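You operate a simulated robot arm through the tools that you are given. There is no shell and no other tool. Be economical: measure what you need, move in short steps, check, and stop when the job is done.

You are at the controls of a simulated robot arm. One attempt, no reset.

JOB
Check the orange runner on the tester and trim it by the table.
Fine: zero the joint tester, run the test bolt at 60, hang the runner back.

It is judged by the outcome, as a careful person would: the job done as asked, and still so three seconds after it is handed in. It fails if anything else is knocked over, pushed out of place, dropped, spilled or broken.

ROBOT AND FRAMES
A 6-joint arm with a two-finger parallel gripper, fixed in place. Base frame: the origin is at the foot of the arm, x ahead of it, y to its left, z up; the work surface is at about z = 0.855. Lengths are in m, angles in degrees, forces in N, time in s.
With the tool pointing down near the work surface it reaches from about 0.36 to 0.82 m from the base axis. Its first joint turns from -166.0 to 166.0 degrees. Payload 3.91 kg.
The TCP is the grasp point between the finger pads, 0.03 m short of the fingertips. In the tool frame z runs along the fingers and y along their closing line. The gripper opens to 0.11 m. The fingers are 0.02 m wide and 0.01 m thick; the gripper's body (0.048 by 0.112 m) begins 0.055 m behind the TCP.
Orientation is told as [roll, pitch, yaw] about the base's x, y, z axes, in that order, counted from this pose: with the fingers straight down and closing along the base's y, the tool's x points along the base's -x, its y along +y and its z along -z.

CONTROLS
- The arm moves only by the tool move_arm. Its argument "moves" is a list of rows, each an object of numbers (a shift or turn left out is 0, a gripper value left out holds the last): "tx", "ty", "tz": the shift along the base's x, y, z in units of 400 mm (1.0 is 400 mm); "wx", "wy", "wz": the turn, a rotation vector about the base's x, y, z in units of 60 degrees (1.0 is 60 degrees); "fingers": the closure in counts, from 0 (fully open) to 255 (shut). In form: [{"tx": .., "ty": .., "tz": .., "wx": .., "wy": .., "wz": .., "fingers": ..}, ...]. A call has 1 to 10 rows; each row is the pose to reach, as a shift and turn from the pose commanded when the call began. A call with a number of a shift or a turn outside -1 to 1 is refused whole. Rows are played at 5 a second. More than 0.05 m and 8.6 degrees between two rows, or a gripper value outside its range, and nothing of the call is played. A pose out of reach is approached as far as the arm can. The call stops where the force on the tool passes 50 N (or 10 N more than at its start, if that is more) or the arm is blocked; 0.2 s more then pass. The fingers move at their own pace (about 0.045 m/s each) and stop on an object; they squeeze with about 23 N. The grip force told is the motor's: it shows also when the fingers shut on nothing. Time passes only in rows, and 0.2 s behind the last, so rows that repeat a pose let the fingers close. It gives the time, the measured TCP pose, the force on the tool (base axes), the opening and the grip force at its end, in the units of the frame above (readings bear some noise).
- Cameras (640 x 400 px; columns grow to the right, rows downward): "scene" is fixed at [0.4016, 0.6511, 1.543]; the picture's right is [-0.43, 0.90, 0.00], its down [0.83, 0.40, -0.39] and it looks along [-0.35, -0.17, -0.92] (base axes); focal length 214 px, centre (320, 200). "wrist" rides on the gripper at [-0.036, 0, -0.057] in the tool frame; the picture's right is [0.00, -1.00, 0.00], its down [0.97, 0.00, -0.24] and it looks along [0.24, 0.00, 0.97] (tool axes); focal length 218 px, centre (320, 200). There is no depth. A picture from a camera that has moved, and an enlarged one, comes with that camera's place and axes in the base frame and with its lens.
- camera(camera): a new picture of that camera. It takes no simulated time.
- lift_body(by): slides the trunk up (or, below 0, down) by that many m; the arm rides with it, the base frame stays. It gives what a move gives, with no picture.
- zoom(camera, box): a new picture of the part [left, top, right, bottom] of that camera's present view, enlarged. It takes no simulated time.
- job_done(): hands the job in; it is judged then, once.

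Work in short steps. Places have to be worked out from the pictures, the camera data and where the tool is seen: move nearer, look again, correct. Check each grasp and each placing, and mend what went wrong. You have 120 turns and 76 pictures in all, those below and enlarged ones among them. Open the gripper and draw the arm clear of the work before you hand the job in, unless the task says otherwise; then end with one line.

The tools are called after "Request:" by a JSON object that holds its "name" and its "arguments". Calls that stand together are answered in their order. move_arm: Moves the arm, as the interface text tells. Its arguments: {"type":"object","properties":{"moves":{"type":"array"}},"required":["moves"]} The other tools are called the same way: lift_body (by) slides the trunk up or down; camera (camera) takes a picture; zoom (camera, box) takes an enlarged picture of a part of a camera's view; job_done () hands the job in.

At the start:

```text
t: 0.0
tcp_pos: [0.2104, 0.4663, 1.2786]
tool_rot: [-0.1, 0.0, 0.1]
force: [-0.8, 0.1, 0.3]
opening: 0.11
grasp_force: 0.0
trunk travel left (down, up): [-0.575, 0.035]
```

scene: 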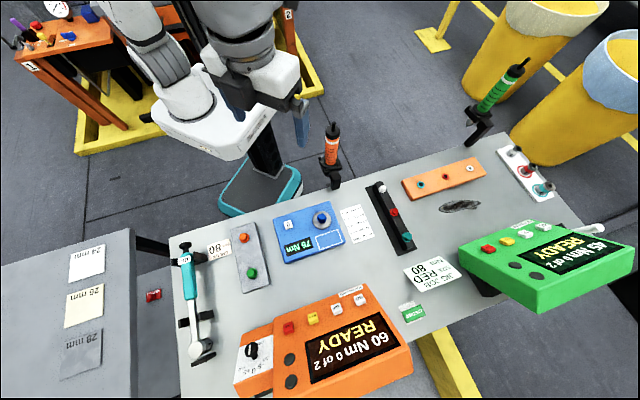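
wrist: 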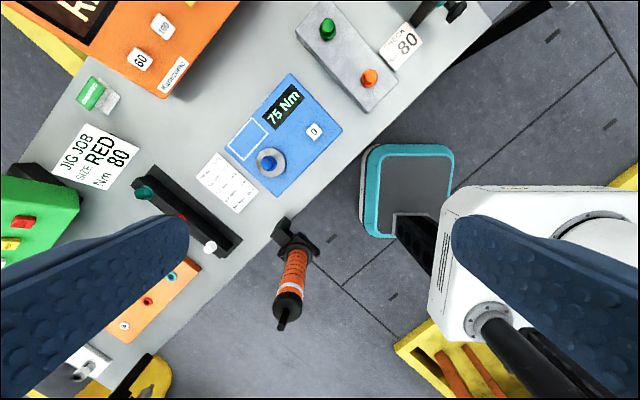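

I'll read the labels first: the tester, the table card and the orange control box.

Request:
{"name": "zoom", "arguments": {"camera": "wrist", "box": [180, 60, 360, 220]}}

Request:
{"name": "zoom", "arguments": {"camera": "scene", "box": [220, 280, 420, 400]}}

Request:
{"name": "zoom", "arguments": {"camera": "scene", "box": [260, 110, 420, 270]}}

```text
2.50 times, centred on (270, 140) of wrist
camera zoom: at [0.245, 0.4663, 1.336], right [0.0, -1.0, 0.0], down [-0.97, 0.0, 0.24], along [-0.24, 0.0, -0.97], focal length 546 px, centre (445, 350)
```

zoom: 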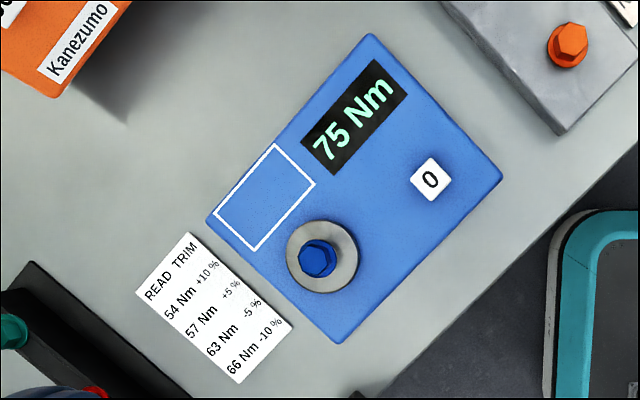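

```text
3.20 times, centred on (320, 340) of scene
camera zoom: at [0.4016, 0.6511, 1.543], right [-0.43, 0.9, 0.0], down [0.83, 0.4, -0.39], along [-0.35, -0.17, -0.92], focal length 686 px, centre (320, -248)
```

zoom: 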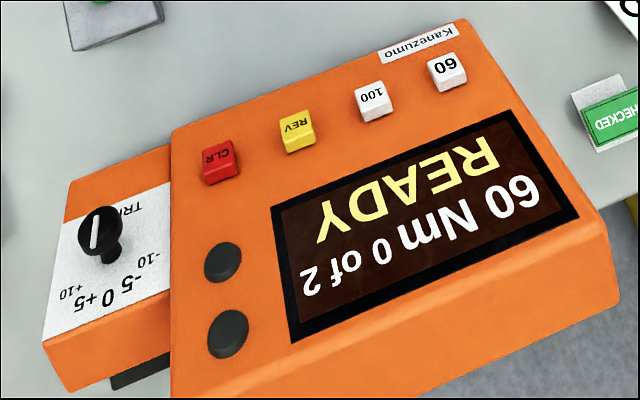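

```text
2.50 times, centred on (340, 190) of scene
camera zoom: at [0.4016, 0.6511, 1.543], right [-0.43, 0.9, 0.0], down [0.83, 0.4, -0.39], along [-0.35, -0.17, -0.92], focal length 536 px, centre (270, 225)
```

zoom: 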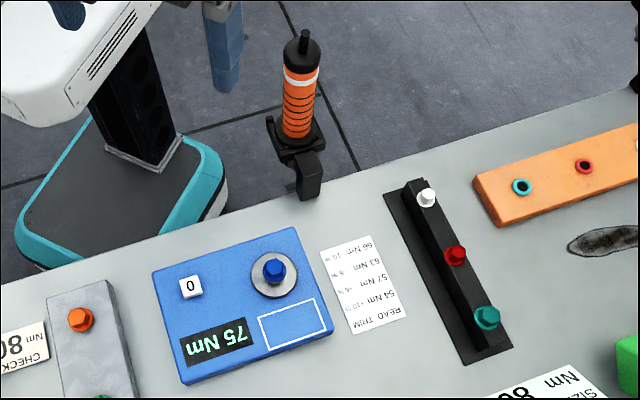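

The tester shows a leftover 75 Nm, and the controller is already at 60 with its trim knob on the left. Next I look at the runner, its hanger and the knob.

Request:
{"name": "zoom", "arguments": {"camera": "scene", "box": [290, 110, 370, 200]}}

Request:
{"name": "zoom", "arguments": {"camera": "wrist", "box": [240, 200, 350, 340]}}

Request:
{"name": "zoom", "arguments": {"camera": "scene", "box": [440, 50, 560, 220]}}

Request:
{"name": "zoom", "arguments": {"camera": "scene", "box": [225, 330, 285, 400]}}

```text
4.44 times, centred on (330, 155) of scene
camera zoom: at [0.4016, 0.6511, 1.543], right [-0.43, 0.9, 0.0], down [0.83, 0.4, -0.39], along [-0.35, -0.17, -0.92], focal length 953 px, centre (276, 400)
```

zoom: 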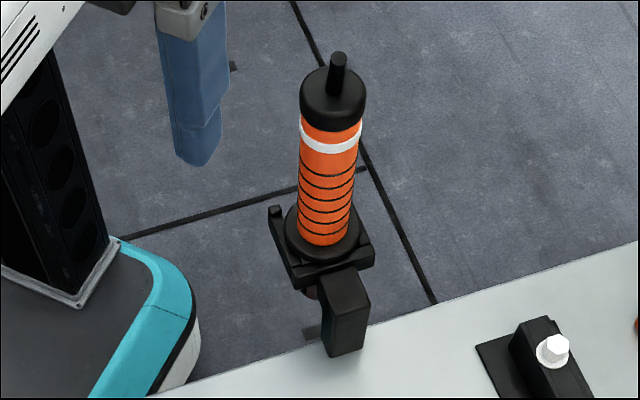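

```text
2.86 times, centred on (295, 270) of wrist
camera zoom: at [0.245, 0.4663, 1.336], right [0.0, -1.0, 0.0], down [-0.97, 0.0, 0.24], along [-0.24, 0.0, -0.97], focal length 624 px, centre (391, 0)
```

zoom: 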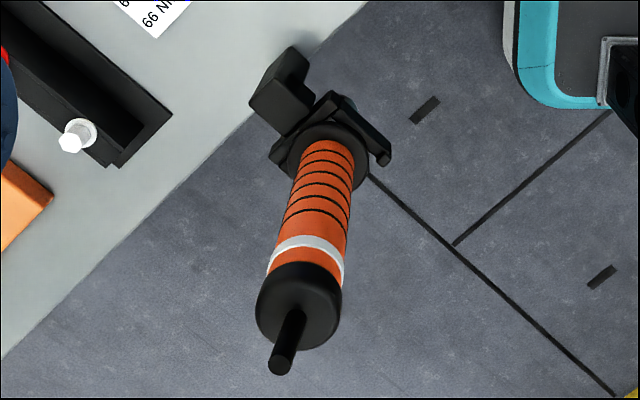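

```text
2.35 times, centred on (500, 135) of scene
camera zoom: at [0.4016, 0.6511, 1.543], right [-0.43, 0.9, 0.0], down [0.83, 0.4, -0.39], along [-0.35, -0.17, -0.92], focal length 505 px, centre (-104, 353)
```

zoom: 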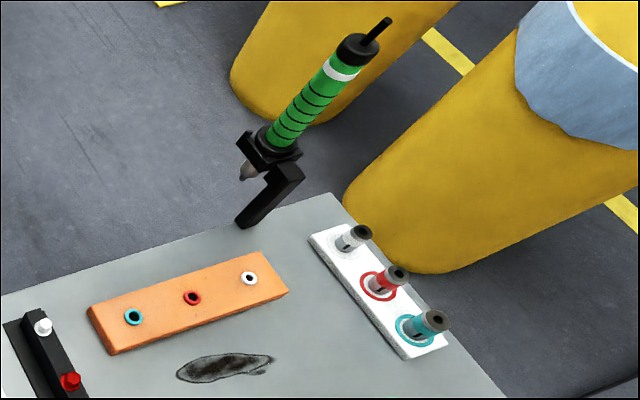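

```text
5.71 times, centred on (255, 365) of scene
camera zoom: at [0.4016, 0.6511, 1.543], right [-0.43, 0.9, 0.0], down [0.83, 0.4, -0.39], along [-0.35, -0.17, -0.92], focal length 1226 px, centre (691, -743)
```

zoom: 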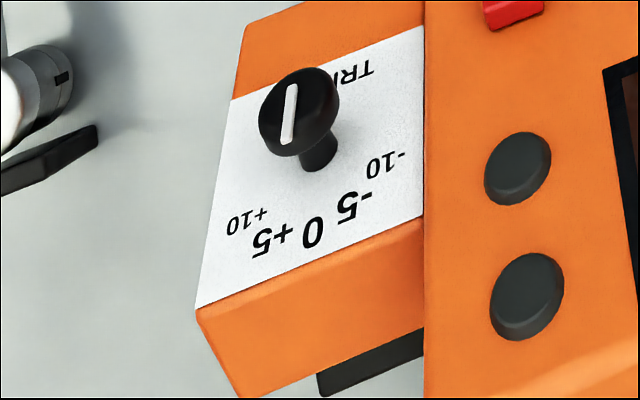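

Button "0" works out at about (0.272, 0.477, 0.895) and the test bolt at about (0.214, 0.564, 0.912). I close the fingers and come down above the button.

Request:
{"name": "move_arm", "arguments": {"moves": [{"tz": -0.1, "tx": 0.05, "ty": 0.01, "fingers": 255}, {"tz": -0.2, "tx": 0.1, "ty": 0.02}, {"tz": -0.3, "tx": 0.154, "ty": 0.027}, {"tz": -0.4, "tx": 0.154, "ty": 0.027}, {"tz": -0.5, "tx": 0.154, "ty": 0.027}, {"tz": -0.5, "tx": 0.154, "ty": 0.027}]}}

Request:
{"name": "camera", "arguments": {"camera": "wrist"}}

Request:
{"name": "camera", "arguments": {"camera": "scene"}}

```text
t: 1.4
tcp_pos: [0.269, 0.478, 1.0794]
tool_rot: [0.1, 0.0, 0.1]
force: [-0.4, 0.5, -0.2]
opening: 0.0001
grasp_force: 13.8
trunk travel left (down, up): [-0.575, 0.035]
```

```text
66 pictures are left
camera wrist: at [0.3046, 0.4783, 1.1373], right [0.0, -1.0, 0.0], down [-0.97, 0.0, 0.24], along [-0.24, 0.0, -0.97], focal length 218 px, centre (320, 200)
```

wrist: 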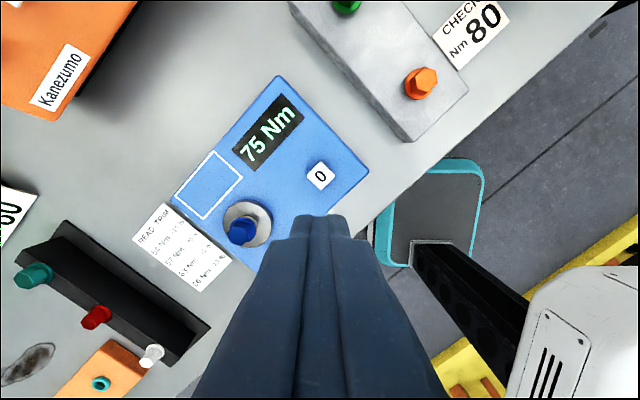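

```text
65 pictures are left
```

scene: 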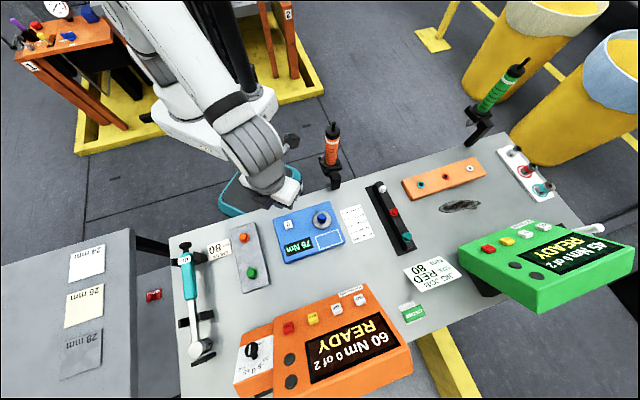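

The aim over the button holds. I come down to just above it and then press in small steps.

Request:
{"name": "move_arm", "arguments": {"moves": [{"tz": -0.1, "tx": 0.004}, {"tz": -0.2, "tx": 0.004}, {"tz": -0.3, "tx": 0.004}, {"tz": -0.35, "tx": 0.004}, {"tz": -0.365, "tx": 0.004}, {"tz": -0.38, "tx": 0.004}, {"tz": -0.39, "tx": 0.004}, {"tz": -0.4, "tx": 0.004}, {"tz": -0.4, "tx": 0.004}]}}

Request:
{"name": "camera", "arguments": {"camera": "wrist"}}

```text
t: 3.4
tcp_pos: [0.2719, 0.4773, 0.9191]
tool_rot: [-0.1, -0.1, 0.1]
force: [-0.8, -0.2, 2.9]
opening: 0.0001
grasp_force: 22.7
trunk travel left (down, up): [-0.575, 0.035]
```

```text
64 pictures are left
camera wrist: at [0.3083, 0.4781, 0.9765], right [0.0, -1.0, 0.0], down [-0.97, 0.0, 0.24], along [-0.24, 0.0, -0.97], focal length 218 px, centre (320, 200)
```

wrist: 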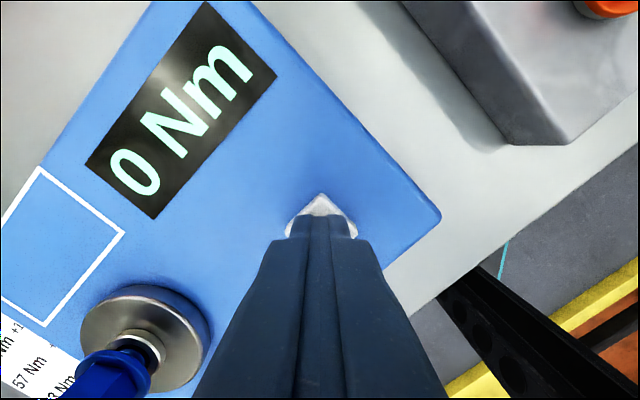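

The tester now reads 0 Nm. I lift off and tilt the hand to look at the runner and its socket from the side.

Request:
{"name": "move_arm", "arguments": {"moves": [{"tz": 0.1}, {"tz": 0.2}, {"tz": 0.3, "fingers": 60}, {"tz": 0.38, "tx": -0.04, "wy": 0.125}, {"tz": 0.4, "tx": -0.06, "ty": -0.03, "wy": 0.25}, {"tz": 0.4, "tx": -0.08, "ty": -0.06, "wy": 0.375}, {"tz": 0.4, "tx": -0.1, "ty": -0.09, "wy": 0.5}, {"tz": 0.4, "tx": -0.1, "ty": -0.09, "wy": 0.625}, {"tz": 0.4, "tx": -0.1, "ty": -0.09, "wy": 0.75}, {"tz": 0.4, "tx": -0.1, "ty": -0.09, "wy": 0.75}]}}

Request:
{"name": "camera", "arguments": {"camera": "wrist"}}

```text
t: 5.6
tcp_pos: [0.2318, 0.4409, 1.0789]
tool_rot: [0.1, 45.1, 0.1]
force: [0.2, 0.7, 0.2]
opening: 0.0841
grasp_force: 0.0
trunk travel left (down, up): [-0.575, 0.035]
```

```text
63 pictures are left
camera wrist: at [0.2979, 0.4412, 1.0942], right [0.0, -1.0, 0.0], down [-0.52, 0.0, 0.86], along [-0.86, 0.0, -0.52], focal length 218 px, centre (320, 200)
```

wrist: 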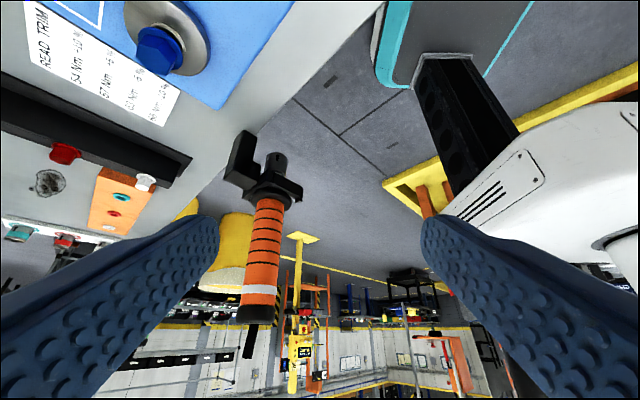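

Request:
{"name": "zoom", "arguments": {"camera": "wrist", "box": [210, 110, 330, 370]}}

Request:
{"name": "zoom", "arguments": {"camera": "wrist", "box": [215, 120, 315, 210]}}

```text
1.54 times, centred on (270, 240) of wrist
camera zoom: at [0.2979, 0.4412, 1.0942], right [0.0, -1.0, 0.0], down [-0.52, 0.0, 0.86], along [-0.86, 0.0, -0.52], focal length 336 px, centre (397, 138)
```

zoom: 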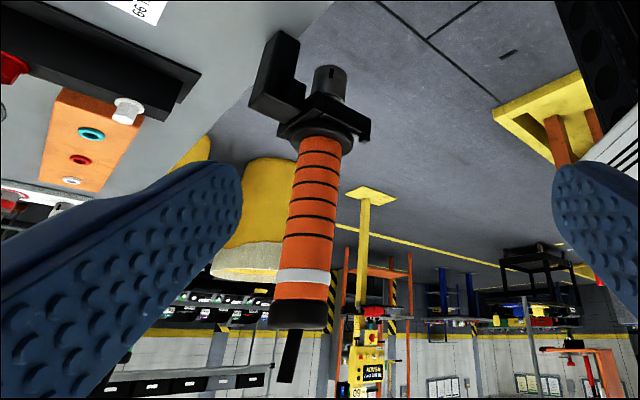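

```text
4.44 times, centred on (265, 165) of wrist
camera zoom: at [0.2979, 0.4412, 1.0942], right [0.0, -1.0, 0.0], down [-0.52, 0.0, 0.86], along [-0.86, 0.0, -0.52], focal length 970 px, centre (564, 356)
```

zoom: 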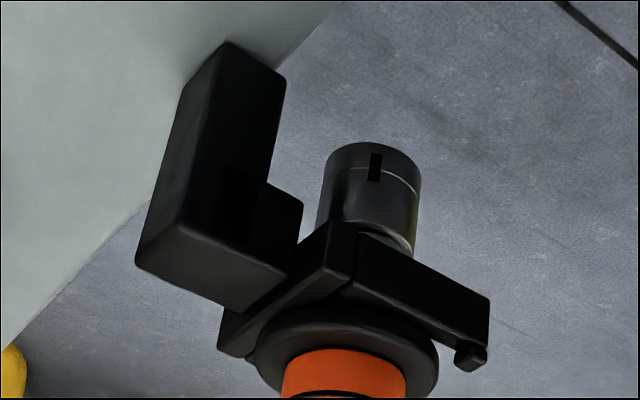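

The runner sits on a lipped fork, about 59 mm outside a table edge that runs at 45°, and already has a plain socket fitted. The cap is at z 1.057–1.085 and the stub reaches 1.115. I bring the hand upright above it.

Request:
{"name": "move_arm", "arguments": {"moves": [{"tz": 0.1, "fingers": 0}, {"tz": 0.2}, {"tz": 0.32, "wy": -0.125}, {"tz": 0.32, "tx": -0.08, "ty": 0.03, "wy": -0.25}, {"tz": 0.32, "tx": -0.16, "ty": 0.06, "wy": -0.375}, {"tz": 0.32, "tx": -0.24, "ty": 0.09, "wy": -0.5}, {"tz": 0.32, "tx": -0.32, "ty": 0.12, "wy": -0.625}, {"tz": 0.32, "tx": -0.4, "ty": 0.15, "wy": -0.75}, {"tz": 0.32, "tx": -0.47, "ty": 0.178, "wy": -0.75}, {"tz": 0.32, "tx": -0.47, "ty": 0.178, "wy": -0.75}]}}

Request:
{"name": "camera", "arguments": {"camera": "wrist"}}

Request:
{"name": "camera", "arguments": {"camera": "scene"}}

```text
t: 7.8
tcp_pos: [0.0449, 0.5119, 1.2064]
tool_rot: [0.0, 0.0, 0.1]
force: [0.2, -0.5, -0.7]
opening: 0.1101
grasp_force: 0.0
trunk travel left (down, up): [-0.575, 0.035]
```

```text
60 pictures are left
camera wrist: at [0.08, 0.5114, 1.2634], right [0.0, -1.0, 0.0], down [-0.97, 0.0, 0.24], along [-0.24, 0.0, -0.97], focal length 218 px, centre (320, 200)
```

wrist: 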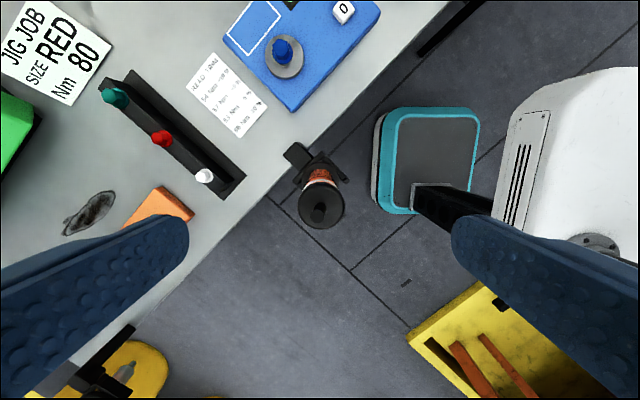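

```text
59 pictures are left
```

scene: 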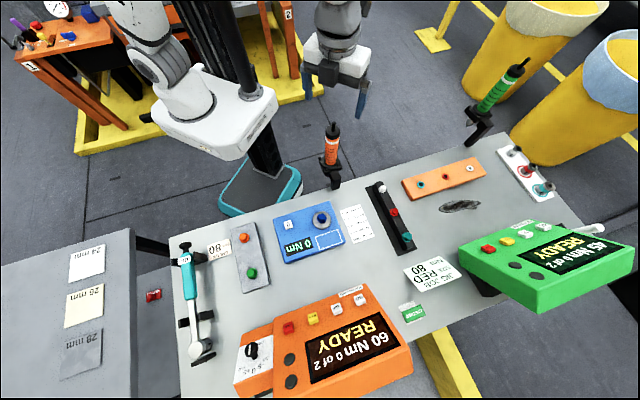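

From here the runner stands vertically at about (0.030, 0.511). A zoom should show the fork's shape.

Request:
{"name": "zoom", "arguments": {"camera": "wrist", "box": [270, 130, 370, 240]}}

```text
3.64 times, centred on (320, 185) of wrist
camera zoom: at [0.08, 0.5114, 1.2634], right [0.0, -1.0, 0.0], down [-0.97, 0.0, 0.24], along [-0.24, 0.0, -0.97], focal length 794 px, centre (320, 254)
```

zoom: 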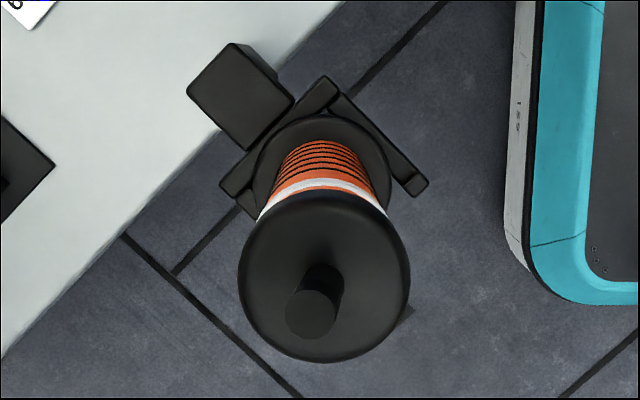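

I lower the fingers around the cap to TCP z 1.066, which leaves the stub just below the palm, then close.

Request:
{"name": "move_arm", "arguments": {"moves": [{"tx": -0.037, "tz": -0.08}, {"tx": -0.037, "tz": -0.16}, {"tx": -0.037, "tz": -0.24}, {"tx": -0.037, "tz": -0.3}, {"tx": -0.037, "tz": -0.33}, {"tx": -0.037, "tz": -0.351}, {"tx": -0.037, "tz": -0.351}]}}

Request:
{"name": "camera", "arguments": {"camera": "wrist"}}

Request:
{"name": "zoom", "arguments": {"camera": "scene", "box": [280, 60, 400, 200]}}

```text
t: 9.4
tcp_pos: [0.03, 0.513, 1.0667]
tool_rot: [0.1, 0.0, 0.0]
force: [-1.0, 1.0, 10.7]
opening: 0.1098
grasp_force: 0.0
trunk travel left (down, up): [-0.575, 0.035]
```

```text
57 pictures are left
camera wrist: at [0.0647, 0.5121, 1.1243], right [0.0, -1.0, 0.0], down [-0.97, 0.0, 0.24], along [-0.24, 0.0, -0.97], focal length 218 px, centre (320, 200)
```

wrist: 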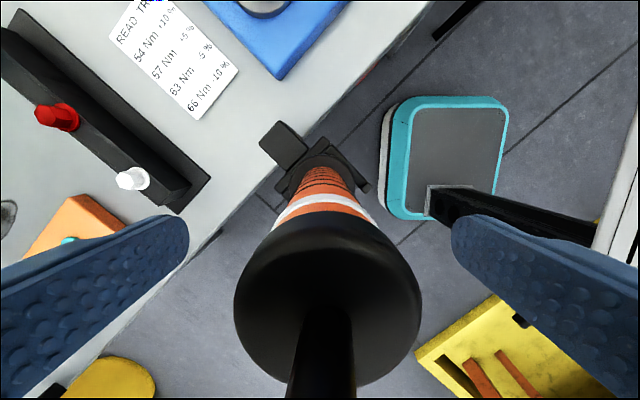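

```text
2.86 times, centred on (340, 130) of scene
camera zoom: at [0.4016, 0.6511, 1.543], right [-0.43, 0.9, 0.0], down [0.83, 0.4, -0.39], along [-0.35, -0.17, -0.92], focal length 613 px, centre (263, 400)
```

zoom: 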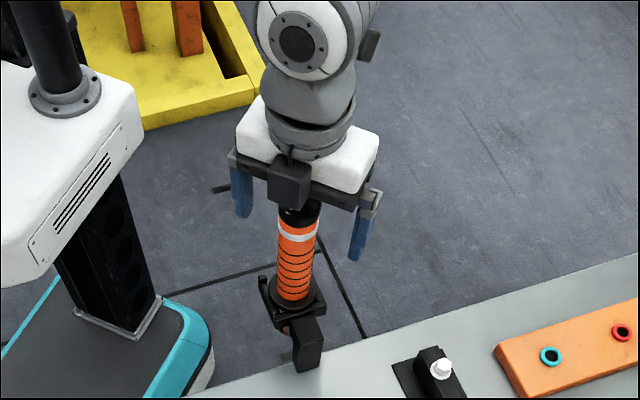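

The 10.7 N upward force says the palm touches the stub. I back up 5 mm and then close.

Request:
{"name": "move_arm", "arguments": {"moves": [{"tz": 0.0125}, {"tz": 0.0125, "fingers": 255}, {"tz": 0.0125}, {"tz": 0.0125}, {"tz": 0.0125}, {"tz": 0.0125}, {"tz": 0.0125}, {"tz": 0.0125}]}}

Request:
{"name": "zoom", "arguments": {"camera": "scene", "box": [280, 60, 400, 200]}}

```text
t: 11.2
tcp_pos: [0.029, 0.5111, 1.0705]
tool_rot: [0.3, 0.1, 0.1]
force: [-0.3, -1.6, -0.1]
opening: 0.0366
grasp_force: 23.4
trunk travel left (down, up): [-0.575, 0.035]
```

```text
2.86 times, centred on (340, 130) of scene
camera zoom: at [0.4016, 0.6511, 1.543], right [-0.43, 0.9, 0.0], down [0.83, 0.4, -0.39], along [-0.35, -0.17, -0.92], focal length 613 px, centre (263, 400)
```

zoom: 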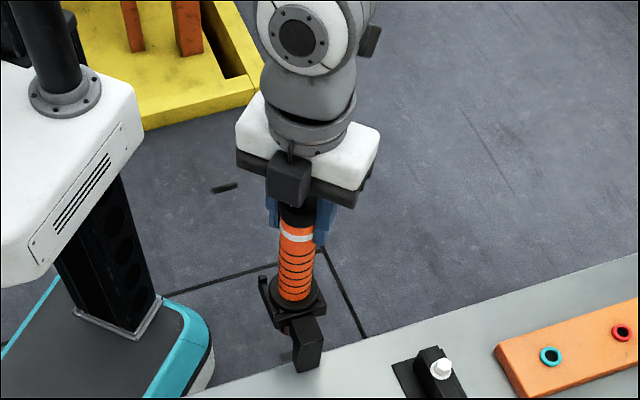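

The cap is gripped at a 36.6 mm opening. I lift 12 mm slowly and watch the force.

Request:
{"name": "move_arm", "arguments": {"moves": [{"tz": 0.0075}, {"tz": 0.015}, {"tz": 0.0225}, {"tz": 0.03}, {"tz": 0.03}]}}

Request:
{"name": "zoom", "arguments": {"camera": "scene", "box": [290, 130, 380, 200]}}

Request:
{"name": "zoom", "arguments": {"camera": "wrist", "box": [220, 90, 420, 250]}}

```text
t: 12.4
tcp_pos: [0.0291, 0.5124, 1.0822]
tool_rot: [-0.1, 0.0, 0.2]
force: [-1.5, -1.6, -10.2]
opening: 0.0365
grasp_force: 22.9
trunk travel left (down, up): [-0.575, 0.035]
```

```text
5.71 times, centred on (335, 165) of scene
camera zoom: at [0.4016, 0.6511, 1.543], right [-0.43, 0.9, 0.0], down [0.83, 0.4, -0.39], along [-0.35, -0.17, -0.92], focal length 1226 px, centre (234, 400)
```

zoom: 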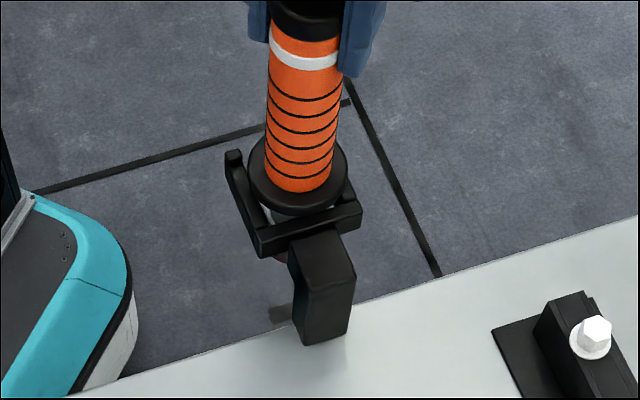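

```text
2.50 times, centred on (320, 170) of wrist
camera zoom: at [0.0654, 0.5127, 1.14], right [0.0, -1.0, 0.0], down [-0.97, 0.0, 0.24], along [-0.24, 0.0, -0.97], focal length 546 px, centre (320, 275)
```

zoom: 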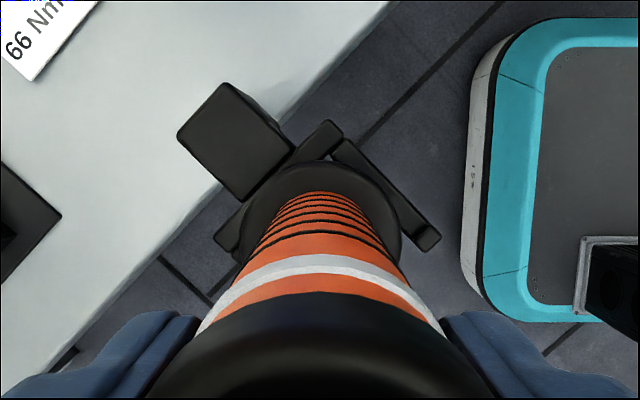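

It lifts freely; about 10 N looks like its weight. I lift another 10 mm and see whether the force rises.

Request:
{"name": "move_arm", "arguments": {"moves": [{"tz": 0.0063}, {"tz": 0.0125}, {"tz": 0.0188}, {"tz": 0.025}, {"tz": 0.025}]}}

Request:
{"name": "zoom", "arguments": {"camera": "scene", "box": [290, 130, 380, 200]}}

```text
t: 13.6
tcp_pos: [0.0293, 0.5132, 1.0914]
tool_rot: [0.0, 0.1, 0.0]
force: [-0.3, 0.5, -8.2]
opening: 0.0366
grasp_force: 22.9
trunk travel left (down, up): [-0.575, 0.035]
```

```text
5.71 times, centred on (335, 165) of scene
camera zoom: at [0.4016, 0.6511, 1.543], right [-0.43, 0.9, 0.0], down [0.83, 0.4, -0.39], along [-0.35, -0.17, -0.92], focal length 1226 px, centre (234, 400)
```

zoom: 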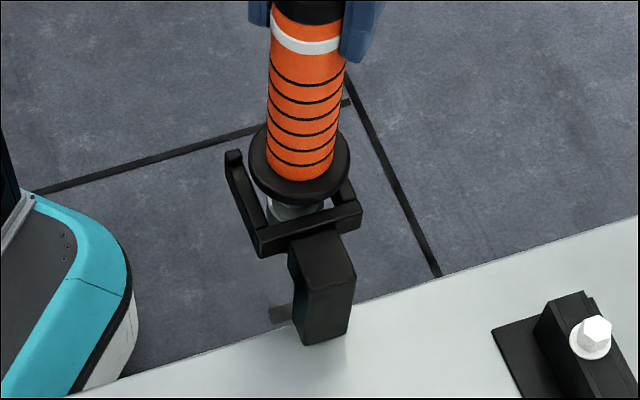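

Still free, and the socket is rising through the fork gap. I keep going up.

Request:
{"name": "move_arm", "arguments": {"moves": [{"tz": 0.0125}, {"tz": 0.025}, {"tz": 0.0375}, {"tz": 0.05}, {"tz": 0.075}, {"tz": 0.1}, {"tz": 0.125}, {"tz": 0.15}, {"tz": 0.175}, {"tz": 0.175}]}}

Request:
{"name": "zoom", "arguments": {"camera": "scene", "box": [270, 60, 390, 200]}}

```text
t: 15.8
tcp_pos: [0.0295, 0.5115, 1.1621]
tool_rot: [0.0, 0.1, 0.1]
force: [0.0, -0.8, -8.8]
opening: 0.0366
grasp_force: 22.6
trunk travel left (down, up): [-0.575, 0.035]
```

```text
2.86 times, centred on (330, 130) of scene
camera zoom: at [0.4016, 0.6511, 1.543], right [-0.43, 0.9, 0.0], down [0.83, 0.4, -0.39], along [-0.35, -0.17, -0.92], focal length 613 px, centre (291, 400)
```

zoom: 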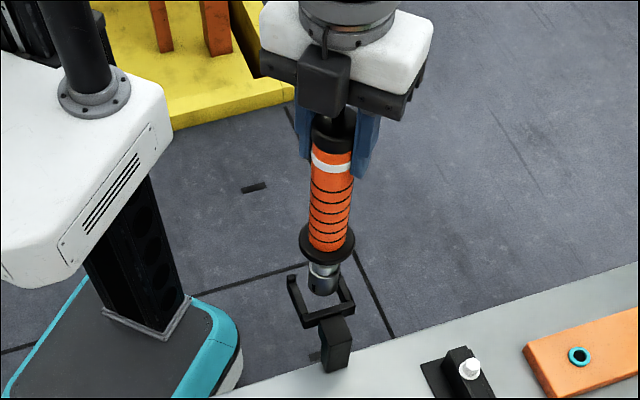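

The runner is clear, with the socket bottom about 0.235 m below the TCP. I raise a little and carry it over the test bolt.

Request:
{"name": "move_arm", "arguments": {"moves": [{"tz": 0.06}, {"tz": 0.08, "tx": 0.06, "ty": 0.02}, {"tz": 0.08, "tx": 0.13, "ty": 0.04}, {"tz": 0.08, "tx": 0.21, "ty": 0.06}, {"tz": 0.08, "tx": 0.29, "ty": 0.08}, {"tz": 0.08, "tx": 0.37, "ty": 0.105}, {"tz": 0.08, "tx": 0.43, "ty": 0.12}, {"tz": 0.08, "tx": 0.4625, "ty": 0.13}, {"tz": 0.08, "tx": 0.4625, "ty": 0.13}]}}

Request:
{"name": "camera", "arguments": {"camera": "wrist"}}

Request:
{"name": "zoom", "arguments": {"camera": "scene", "box": [240, 120, 400, 280]}}

```text
t: 17.8
tcp_pos: [0.2146, 0.5658, 1.1934]
tool_rot: [0.0, 0.0, 0.1]
force: [0.0, -0.4, -7.6]
opening: 0.0367
grasp_force: 23.2
trunk travel left (down, up): [-0.575, 0.035]
```

```text
50 pictures are left
camera wrist: at [0.2502, 0.5664, 1.2511], right [0.0, -1.0, 0.0], down [-0.97, 0.0, 0.24], along [-0.24, 0.0, -0.97], focal length 218 px, centre (320, 200)
```

wrist: 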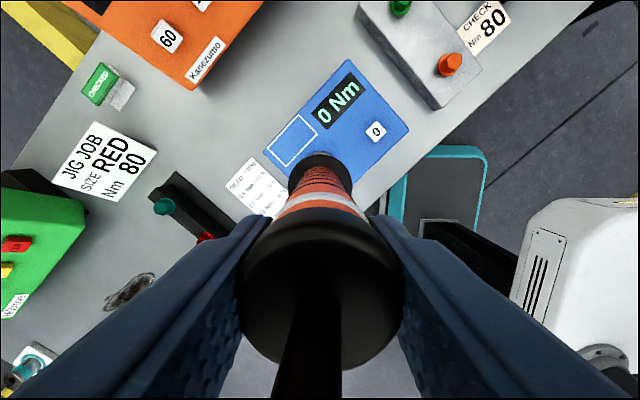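

```text
2.50 times, centred on (320, 200) of scene
camera zoom: at [0.4016, 0.6511, 1.543], right [-0.43, 0.9, 0.0], down [0.83, 0.4, -0.39], along [-0.35, -0.17, -0.92], focal length 536 px, centre (320, 200)
```

zoom: 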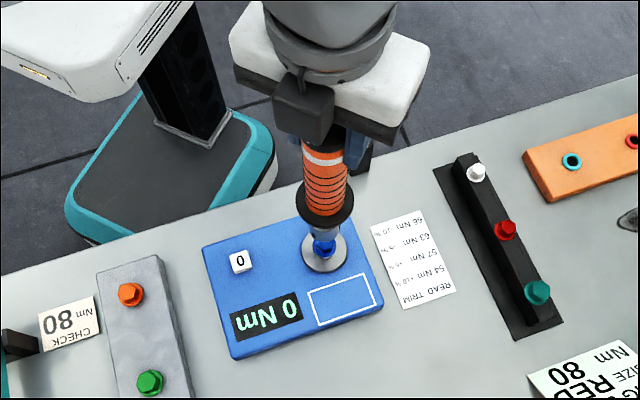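

Request:
{"name": "zoom", "arguments": {"camera": "scene", "box": [295, 185, 350, 235]}}

```text
8.00 times, centred on (322, 210) of scene
camera zoom: at [0.4016, 0.6511, 1.543], right [-0.43, 0.9, 0.0], down [0.83, 0.4, -0.39], along [-0.35, -0.17, -0.92], focal length 1716 px, centre (300, 120)
```

zoom: 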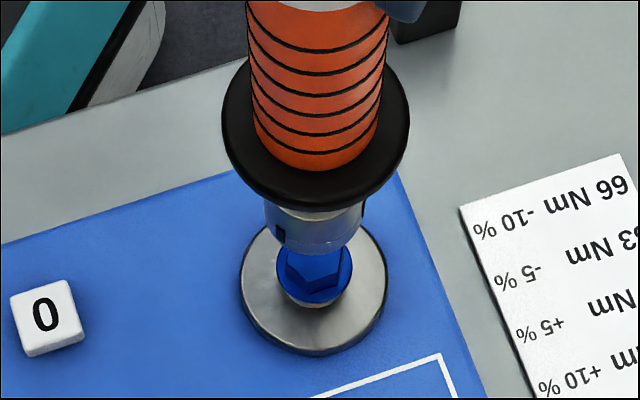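

The socket lines up sideways to within about 1 mm. I make a small depth correction and descend in fine steps, checking force.

Request:
{"name": "move_arm", "arguments": {"moves": [{"tx": -0.004, "ty": -0.0025}, {"tx": -0.004, "ty": -0.0025, "tz": -0.0075}, {"tx": -0.004, "ty": -0.0025, "tz": -0.015}, {"tx": -0.004, "ty": -0.0025, "tz": -0.0225}, {"tx": -0.004, "ty": -0.0025, "tz": -0.03}, {"tx": -0.004, "ty": -0.0025, "tz": -0.03}]}}

Request:
{"name": "zoom", "arguments": {"camera": "scene", "box": [295, 185, 350, 235]}}

```text
t: 19.2
tcp_pos: [0.2136, 0.564, 1.1826]
tool_rot: [-0.1, 0.0, 0.2]
force: [0.3, -0.2, -8.3]
opening: 0.0368
grasp_force: 23.3
trunk travel left (down, up): [-0.575, 0.035]
```

```text
8.00 times, centred on (322, 210) of scene
camera zoom: at [0.4016, 0.6511, 1.543], right [-0.43, 0.9, 0.0], down [0.83, 0.4, -0.39], along [-0.35, -0.17, -0.92], focal length 1716 px, centre (300, 120)
```

zoom: 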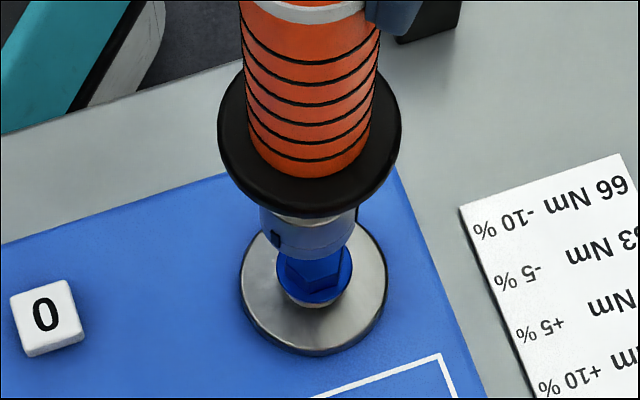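

The move overshot: the socket is now about 5 px (2 mm) left of the bolt axis. I shift y by +2 mm and keep descending.

Request:
{"name": "move_arm", "arguments": {"moves": [{"ty": 0.005}, {"ty": 0.005, "tz": -0.0075}, {"ty": 0.005, "tz": -0.015}, {"ty": 0.005, "tz": -0.02}, {"ty": 0.005, "tz": -0.02}]}}

Request:
{"name": "zoom", "arguments": {"camera": "scene", "box": [295, 185, 350, 235]}}

```text
t: 20.4
tcp_pos: [0.2132, 0.5648, 1.1747]
tool_rot: [0.1, 0.0, 0.0]
force: [-0.2, 0.5, -6.8]
opening: 0.0363
grasp_force: 23.6
trunk travel left (down, up): [-0.575, 0.035]
```

```text
8.00 times, centred on (322, 210) of scene
camera zoom: at [0.4016, 0.6511, 1.543], right [-0.43, 0.9, 0.0], down [0.83, 0.4, -0.39], along [-0.35, -0.17, -0.92], focal length 1716 px, centre (300, 120)
```

zoom: 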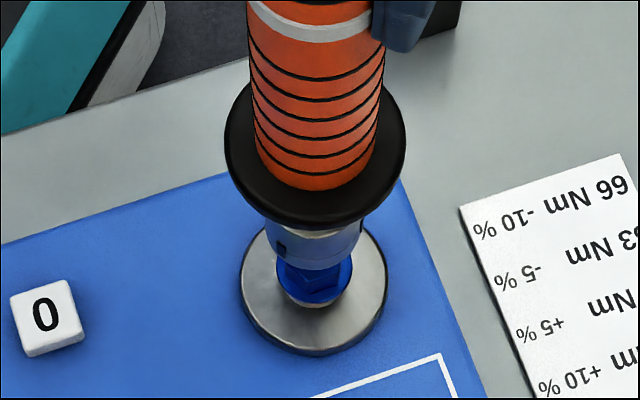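

Sideways alignment is good now, and there's still a 25–35 mm gap by geometry. I descend a further 15 mm.

Request:
{"name": "move_arm", "arguments": {"moves": [{"tz": -0.0075}, {"tz": -0.015}, {"tz": -0.0225}, {"tz": -0.03}, {"tz": -0.0375}, {"tz": -0.0375}]}}

Request:
{"name": "zoom", "arguments": {"camera": "scene", "box": [295, 185, 350, 235]}}

```text
t: 21.8
tcp_pos: [0.2119, 0.5664, 1.1594]
tool_rot: [0.0, 0.0, 0.1]
force: [-0.4, -0.2, -7.8]
opening: 0.0369
grasp_force: 22.9
trunk travel left (down, up): [-0.575, 0.035]
```

```text
8.00 times, centred on (322, 210) of scene
camera zoom: at [0.4016, 0.6511, 1.543], right [-0.43, 0.9, 0.0], down [0.83, 0.4, -0.39], along [-0.35, -0.17, -0.92], focal length 1716 px, centre (300, 120)
```

zoom: 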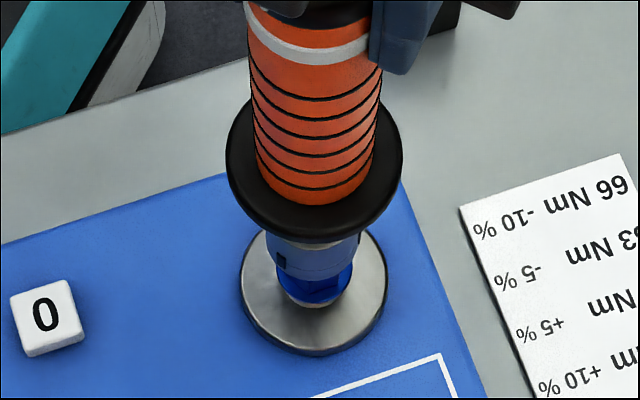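

Still no contact and still centred. Down another 12 mm in finer steps.

Request:
{"name": "move_arm", "arguments": {"moves": [{"tz": -0.005}, {"tz": -0.01}, {"tz": -0.015}, {"tz": -0.02}, {"tz": -0.025}, {"tz": -0.03}, {"tz": -0.03}]}}

Request:
{"name": "zoom", "arguments": {"camera": "scene", "box": [295, 185, 350, 235]}}

```text
t: 23.4
tcp_pos: [0.2132, 0.5653, 1.1475]
tool_rot: [0.0, 0.0, 0.1]
force: [0.9, 0.4, -8.5]
opening: 0.0367
grasp_force: 23.2
trunk travel left (down, up): [-0.575, 0.035]
```

```text
8.00 times, centred on (322, 210) of scene
camera zoom: at [0.4016, 0.6511, 1.543], right [-0.43, 0.9, 0.0], down [0.83, 0.4, -0.39], along [-0.35, -0.17, -0.92], focal length 1716 px, centre (300, 120)
```

zoom: 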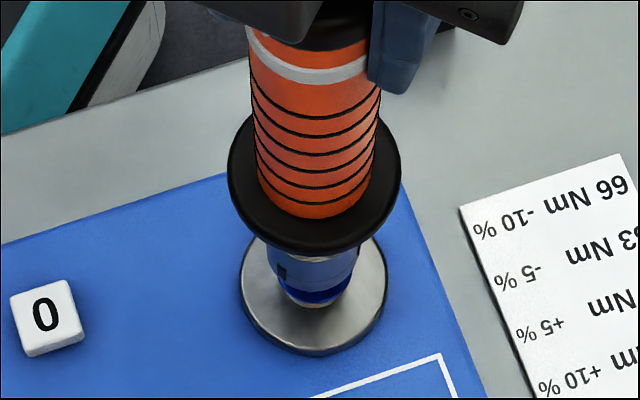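

Near engagement, still no contact force. Continuing in 2 mm steps.

Request:
{"name": "move_arm", "arguments": {"moves": [{"tz": -0.005}, {"tz": -0.01}, {"tz": -0.015}, {"tz": -0.02}, {"tz": -0.025}, {"tz": -0.025}]}}

Request:
{"name": "zoom", "arguments": {"camera": "scene", "box": [295, 185, 350, 235]}}

```text
t: 24.8
tcp_pos: [0.2125, 0.5663, 1.1368]
tool_rot: [0.0, 0.0, 0.0]
force: [0.2, -0.9, -8.4]
opening: 0.0364
grasp_force: 23.0
trunk travel left (down, up): [-0.575, 0.035]
```

```text
8.00 times, centred on (322, 210) of scene
camera zoom: at [0.4016, 0.6511, 1.543], right [-0.43, 0.9, 0.0], down [0.83, 0.4, -0.39], along [-0.35, -0.17, -0.92], focal length 1716 px, centre (300, 120)
```

zoom: 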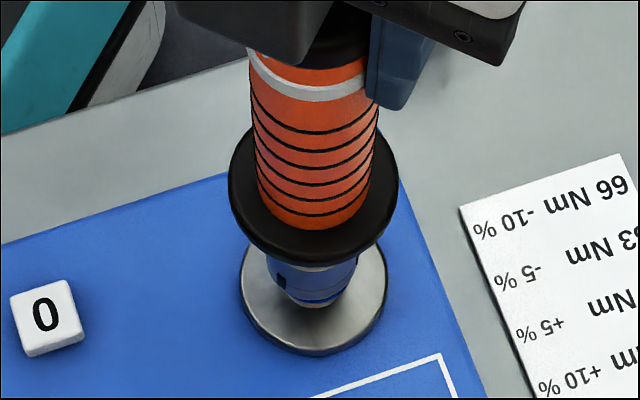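

The socket mouth should now be right at the bolt top. I press on gently.

Request:
{"name": "move_arm", "arguments": {"moves": [{"tz": -0.005}, {"tz": -0.01}, {"tz": -0.015}, {"tz": -0.02}, {"tz": -0.02}]}}

Request:
{"name": "zoom", "arguments": {"camera": "scene", "box": [295, 185, 350, 235]}}

```text
t: 26.0
tcp_pos: [0.2135, 0.5659, 1.1291]
tool_rot: [-0.1, 0.0, 0.1]
force: [0.3, -0.2, -7.9]
opening: 0.0364
grasp_force: 23.3
trunk travel left (down, up): [-0.575, 0.035]
```

```text
8.00 times, centred on (322, 210) of scene
camera zoom: at [0.4016, 0.6511, 1.543], right [-0.43, 0.9, 0.0], down [0.83, 0.4, -0.39], along [-0.35, -0.17, -0.92], focal length 1716 px, centre (300, 120)
```

zoom: 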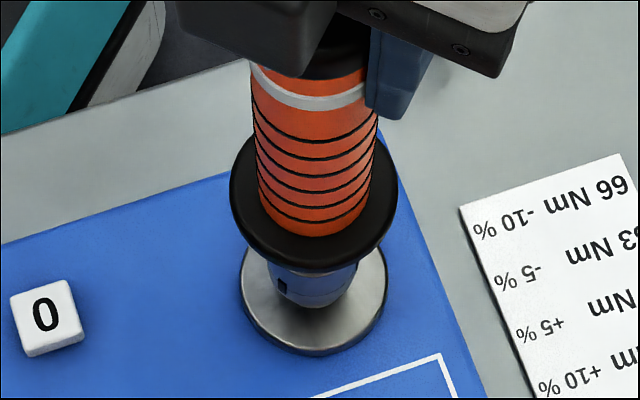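

Request:
{"name": "move_arm", "arguments": {"moves": [{"tz": -0.005}, {"tz": -0.01}, {"tz": -0.015}, {"tz": -0.02}, {"tz": -0.02}]}}

Request:
{"name": "zoom", "arguments": {"camera": "scene", "box": [240, 180, 400, 280]}}

```text
t: 27.2
tcp_pos: [0.2128, 0.5663, 1.1213]
tool_rot: [-0.2, -0.1, 0.1]
force: [0.1, -0.3, -8.2]
opening: 0.0367
grasp_force: 22.9
trunk travel left (down, up): [-0.575, 0.035]
```

```text
4.00 times, centred on (320, 230) of scene
camera zoom: at [0.4016, 0.6511, 1.543], right [-0.43, 0.9, 0.0], down [0.83, 0.4, -0.39], along [-0.35, -0.17, -0.92], focal length 858 px, centre (320, 80)
```

zoom: 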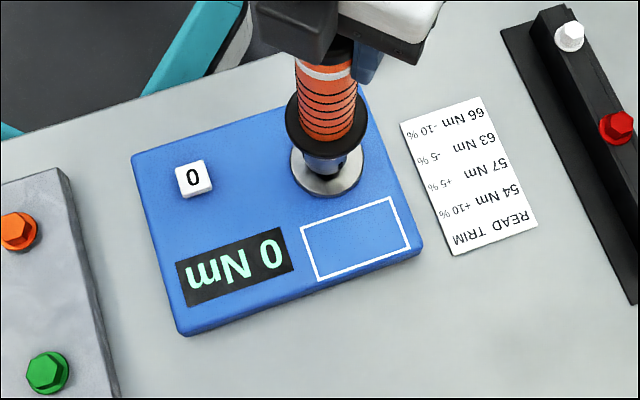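

No contact yet, display still 0. Continuing downward gently.

Request:
{"name": "move_arm", "arguments": {"moves": [{"tz": -0.005}, {"tz": -0.01}, {"tz": -0.015}, {"tz": -0.02}, {"tz": -0.02}]}}

Request:
{"name": "zoom", "arguments": {"camera": "scene", "box": [240, 180, 400, 280]}}

```text
t: 28.4
tcp_pos: [0.2123, 0.5645, 1.1153]
tool_rot: [0.2, 0.0, 0.0]
force: [1.6, 0.8, 10.5]
opening: 0.0367
grasp_force: 22.6
trunk travel left (down, up): [-0.575, 0.035]
```

```text
4.00 times, centred on (320, 230) of scene
camera zoom: at [0.4016, 0.6511, 1.543], right [-0.43, 0.9, 0.0], down [0.83, 0.4, -0.39], along [-0.35, -0.17, -0.92], focal length 858 px, centre (320, 80)
```

zoom: 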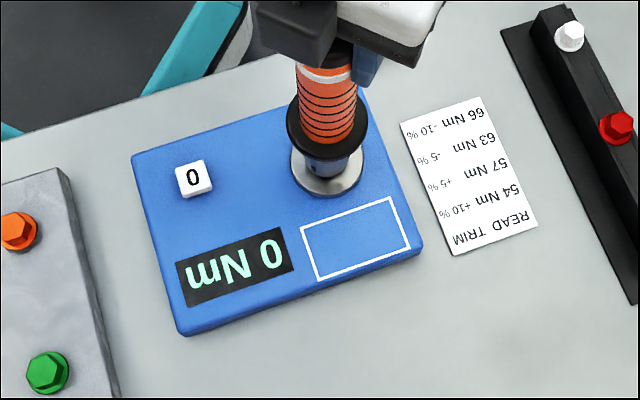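

Contact: the tool force turned to +10.5 N. I push a little harder to trip a push-start and look at the displays.

Request:
{"name": "move_arm", "arguments": {"moves": [{"tz": -0.0025}, {"tz": -0.005}, {"tz": -0.005}, {"tz": -0.005}, {"tz": -0.005}]}}

Request:
{"name": "camera", "arguments": {"camera": "scene"}}

```text
t: 29.6
tcp_pos: [0.2125, 0.5641, 1.1145]
tool_rot: [0.3, -0.1, 0.1]
force: [1.2, 2.5, 36.2]
opening: 0.0367
grasp_force: 23.0
trunk travel left (down, up): [-0.575, 0.035]
```

```text
39 pictures are left
```

scene: 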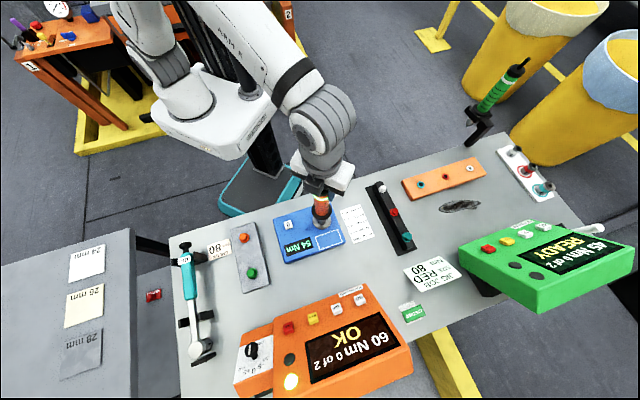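

The controller says OK and a lamp is lit. I read the tester before releasing.

Request:
{"name": "zoom", "arguments": {"camera": "scene", "box": [270, 200, 390, 275]}}

Request:
{"name": "zoom", "arguments": {"camera": "scene", "box": [230, 290, 420, 400]}}

```text
5.33 times, centred on (330, 238) of scene
camera zoom: at [0.4016, 0.6511, 1.543], right [-0.43, 0.9, 0.0], down [0.83, 0.4, -0.39], along [-0.35, -0.17, -0.92], focal length 1144 px, centre (267, 0)
```

zoom: 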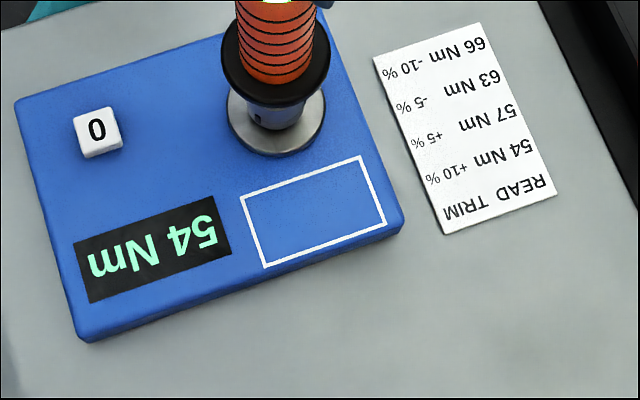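

```text
3.37 times, centred on (325, 345) of scene
camera zoom: at [0.4016, 0.6511, 1.543], right [-0.43, 0.9, 0.0], down [0.83, 0.4, -0.39], along [-0.35, -0.17, -0.92], focal length 722 px, centre (303, -288)
```

zoom: 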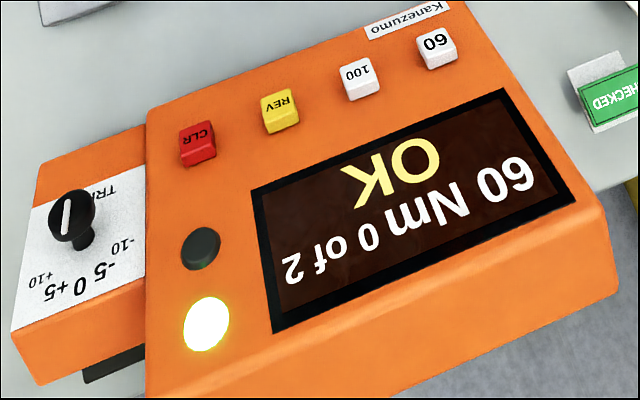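

The tester reads 54 Nm, so the table calls for +10 %. I lift the runner straight off the bolt.

Request:
{"name": "move_arm", "arguments": {"moves": [{"tz": 0.01}, {"tz": 0.025}, {"tz": 0.05}, {"tz": 0.08}, {"tz": 0.12}, {"tz": 0.16}, {"tz": 0.2}, {"tz": 0.22}, {"tz": 0.22}]}}

Request:
{"name": "zoom", "arguments": {"camera": "scene", "box": [240, 120, 400, 280]}}

```text
t: 31.6
tcp_pos: [0.2136, 0.5656, 1.1987]
tool_rot: [-0.1, 0.0, 0.1]
force: [-0.6, -0.2, -8.6]
opening: 0.0365
grasp_force: 22.6
trunk travel left (down, up): [-0.575, 0.035]
```

```text
2.50 times, centred on (320, 200) of scene
camera zoom: at [0.4016, 0.6511, 1.543], right [-0.43, 0.9, 0.0], down [0.83, 0.4, -0.39], along [-0.35, -0.17, -0.92], focal length 536 px, centre (320, 200)
```

zoom: 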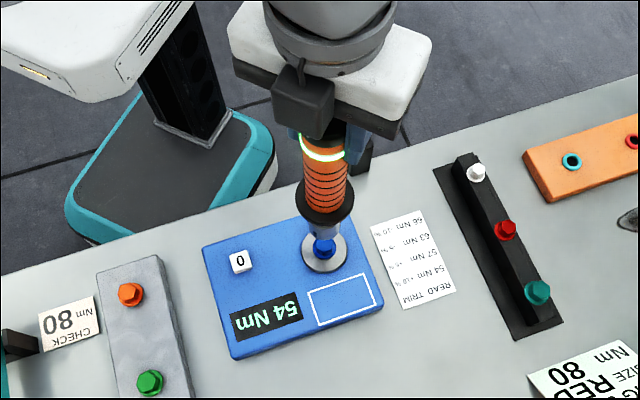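

Free of the bolt, and its band glows green. I carry it back over the fork along the same path.

Request:
{"name": "move_arm", "arguments": {"moves": [{"tx": -0.06, "ty": -0.02}, {"tx": -0.13, "ty": -0.04}, {"tx": -0.21, "ty": -0.06}, {"tx": -0.29, "ty": -0.085}, {"tx": -0.37, "ty": -0.11}, {"tx": -0.43, "ty": -0.125}, {"tx": -0.4585, "ty": -0.1325}, {"tx": -0.4585, "ty": -0.1325, "tz": -0.05}, {"tx": -0.4585, "ty": -0.1325, "tz": -0.0925}, {"tx": -0.4585, "ty": -0.1325, "tz": -0.0925}]}}

Request:
{"name": "zoom", "arguments": {"camera": "scene", "box": [290, 130, 380, 200]}}

```text
t: 33.8
tcp_pos: [0.03, 0.5117, 1.1626]
tool_rot: [0.0, 0.0, 0.1]
force: [-0.3, 0.5, -8.0]
opening: 0.0366
grasp_force: 22.3
trunk travel left (down, up): [-0.575, 0.035]
```

```text
5.71 times, centred on (335, 165) of scene
camera zoom: at [0.4016, 0.6511, 1.543], right [-0.43, 0.9, 0.0], down [0.83, 0.4, -0.39], along [-0.35, -0.17, -0.92], focal length 1226 px, centre (234, 400)
```

zoom: 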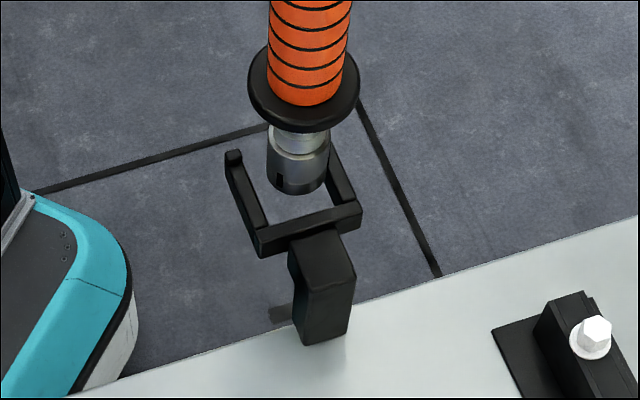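

Same pose as at removal, with the socket over the fork gap. I lower it in steps, watching the force.

Request:
{"name": "move_arm", "arguments": {"moves": [{"tz": -0.02}, {"tz": -0.04}, {"tz": -0.06}, {"tz": -0.08}, {"tz": -0.1}, {"tz": -0.12}, {"tz": -0.14}, {"tz": -0.16}, {"tz": -0.175}, {"tz": -0.175}]}}

Request:
{"name": "zoom", "arguments": {"camera": "scene", "box": [290, 130, 380, 200]}}

```text
t: 34.8
tcp_pos: [0.0294, 0.5109, 1.1417]
tool_rot: [0.8, 0.1, 0.1]
force: [-2.1, -10.7, 23.8]
opening: 0.0367
grasp_force: 23.1
trunk travel left (down, up): [-0.575, 0.035]
stopped in row 5: the force on the tool passed its limit (the readings are from after the stop); the commanded pose is now the measured one
```

```text
5.71 times, centred on (335, 165) of scene
camera zoom: at [0.4016, 0.6511, 1.543], right [-0.43, 0.9, 0.0], down [0.83, 0.4, -0.39], along [-0.35, -0.17, -0.92], focal length 1226 px, centre (234, 400)
```

zoom: 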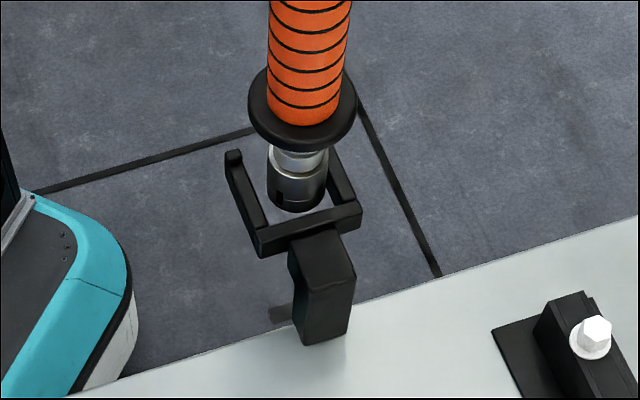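

The socket caught on the fork's +y side (force −y). I back up 12 mm to relieve it and look closely.

Request:
{"name": "move_arm", "arguments": {"moves": [{"tz": 0.01}, {"tz": 0.02}, {"tz": 0.03}, {"tz": 0.03}]}}

Request:
{"name": "zoom", "arguments": {"camera": "scene", "box": [310, 145, 360, 185]}}

Request:
{"name": "zoom", "arguments": {"camera": "wrist", "box": [220, 90, 420, 250]}}

```text
t: 35.8
tcp_pos: [0.0297, 0.5141, 1.1492]
tool_rot: [0.6, 0.0, 0.1]
force: [0.1, -1.3, -7.6]
opening: 0.0366
grasp_force: 23.0
trunk travel left (down, up): [-0.575, 0.035]
```

```text
10.00 times, centred on (335, 165) of scene
camera zoom: at [0.4016, 0.6511, 1.543], right [-0.43, 0.9, 0.0], down [0.83, 0.4, -0.39], along [-0.35, -0.17, -0.92], focal length 2145 px, centre (170, 550)
```

zoom: 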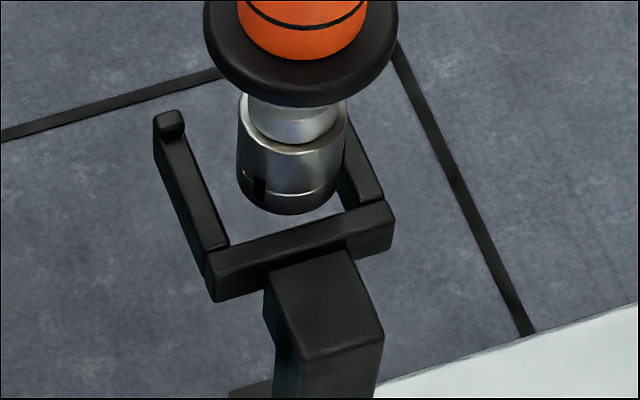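

```text
2.50 times, centred on (320, 170) of wrist
camera zoom: at [0.0654, 0.5137, 1.2071], right [0.0, -1.0, -0.01], down [-0.97, 0.0, 0.24], along [-0.24, 0.01, -0.97], focal length 546 px, centre (320, 275)
```

zoom: 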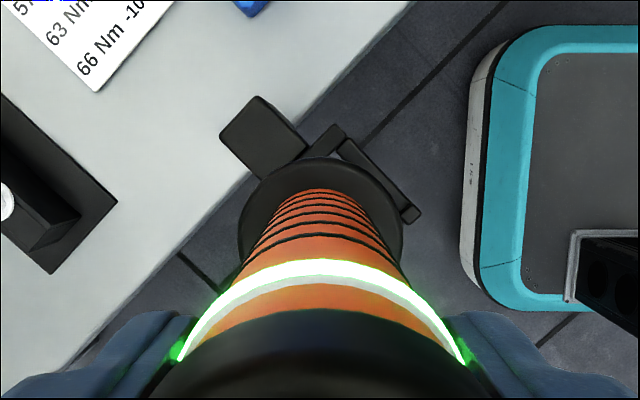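

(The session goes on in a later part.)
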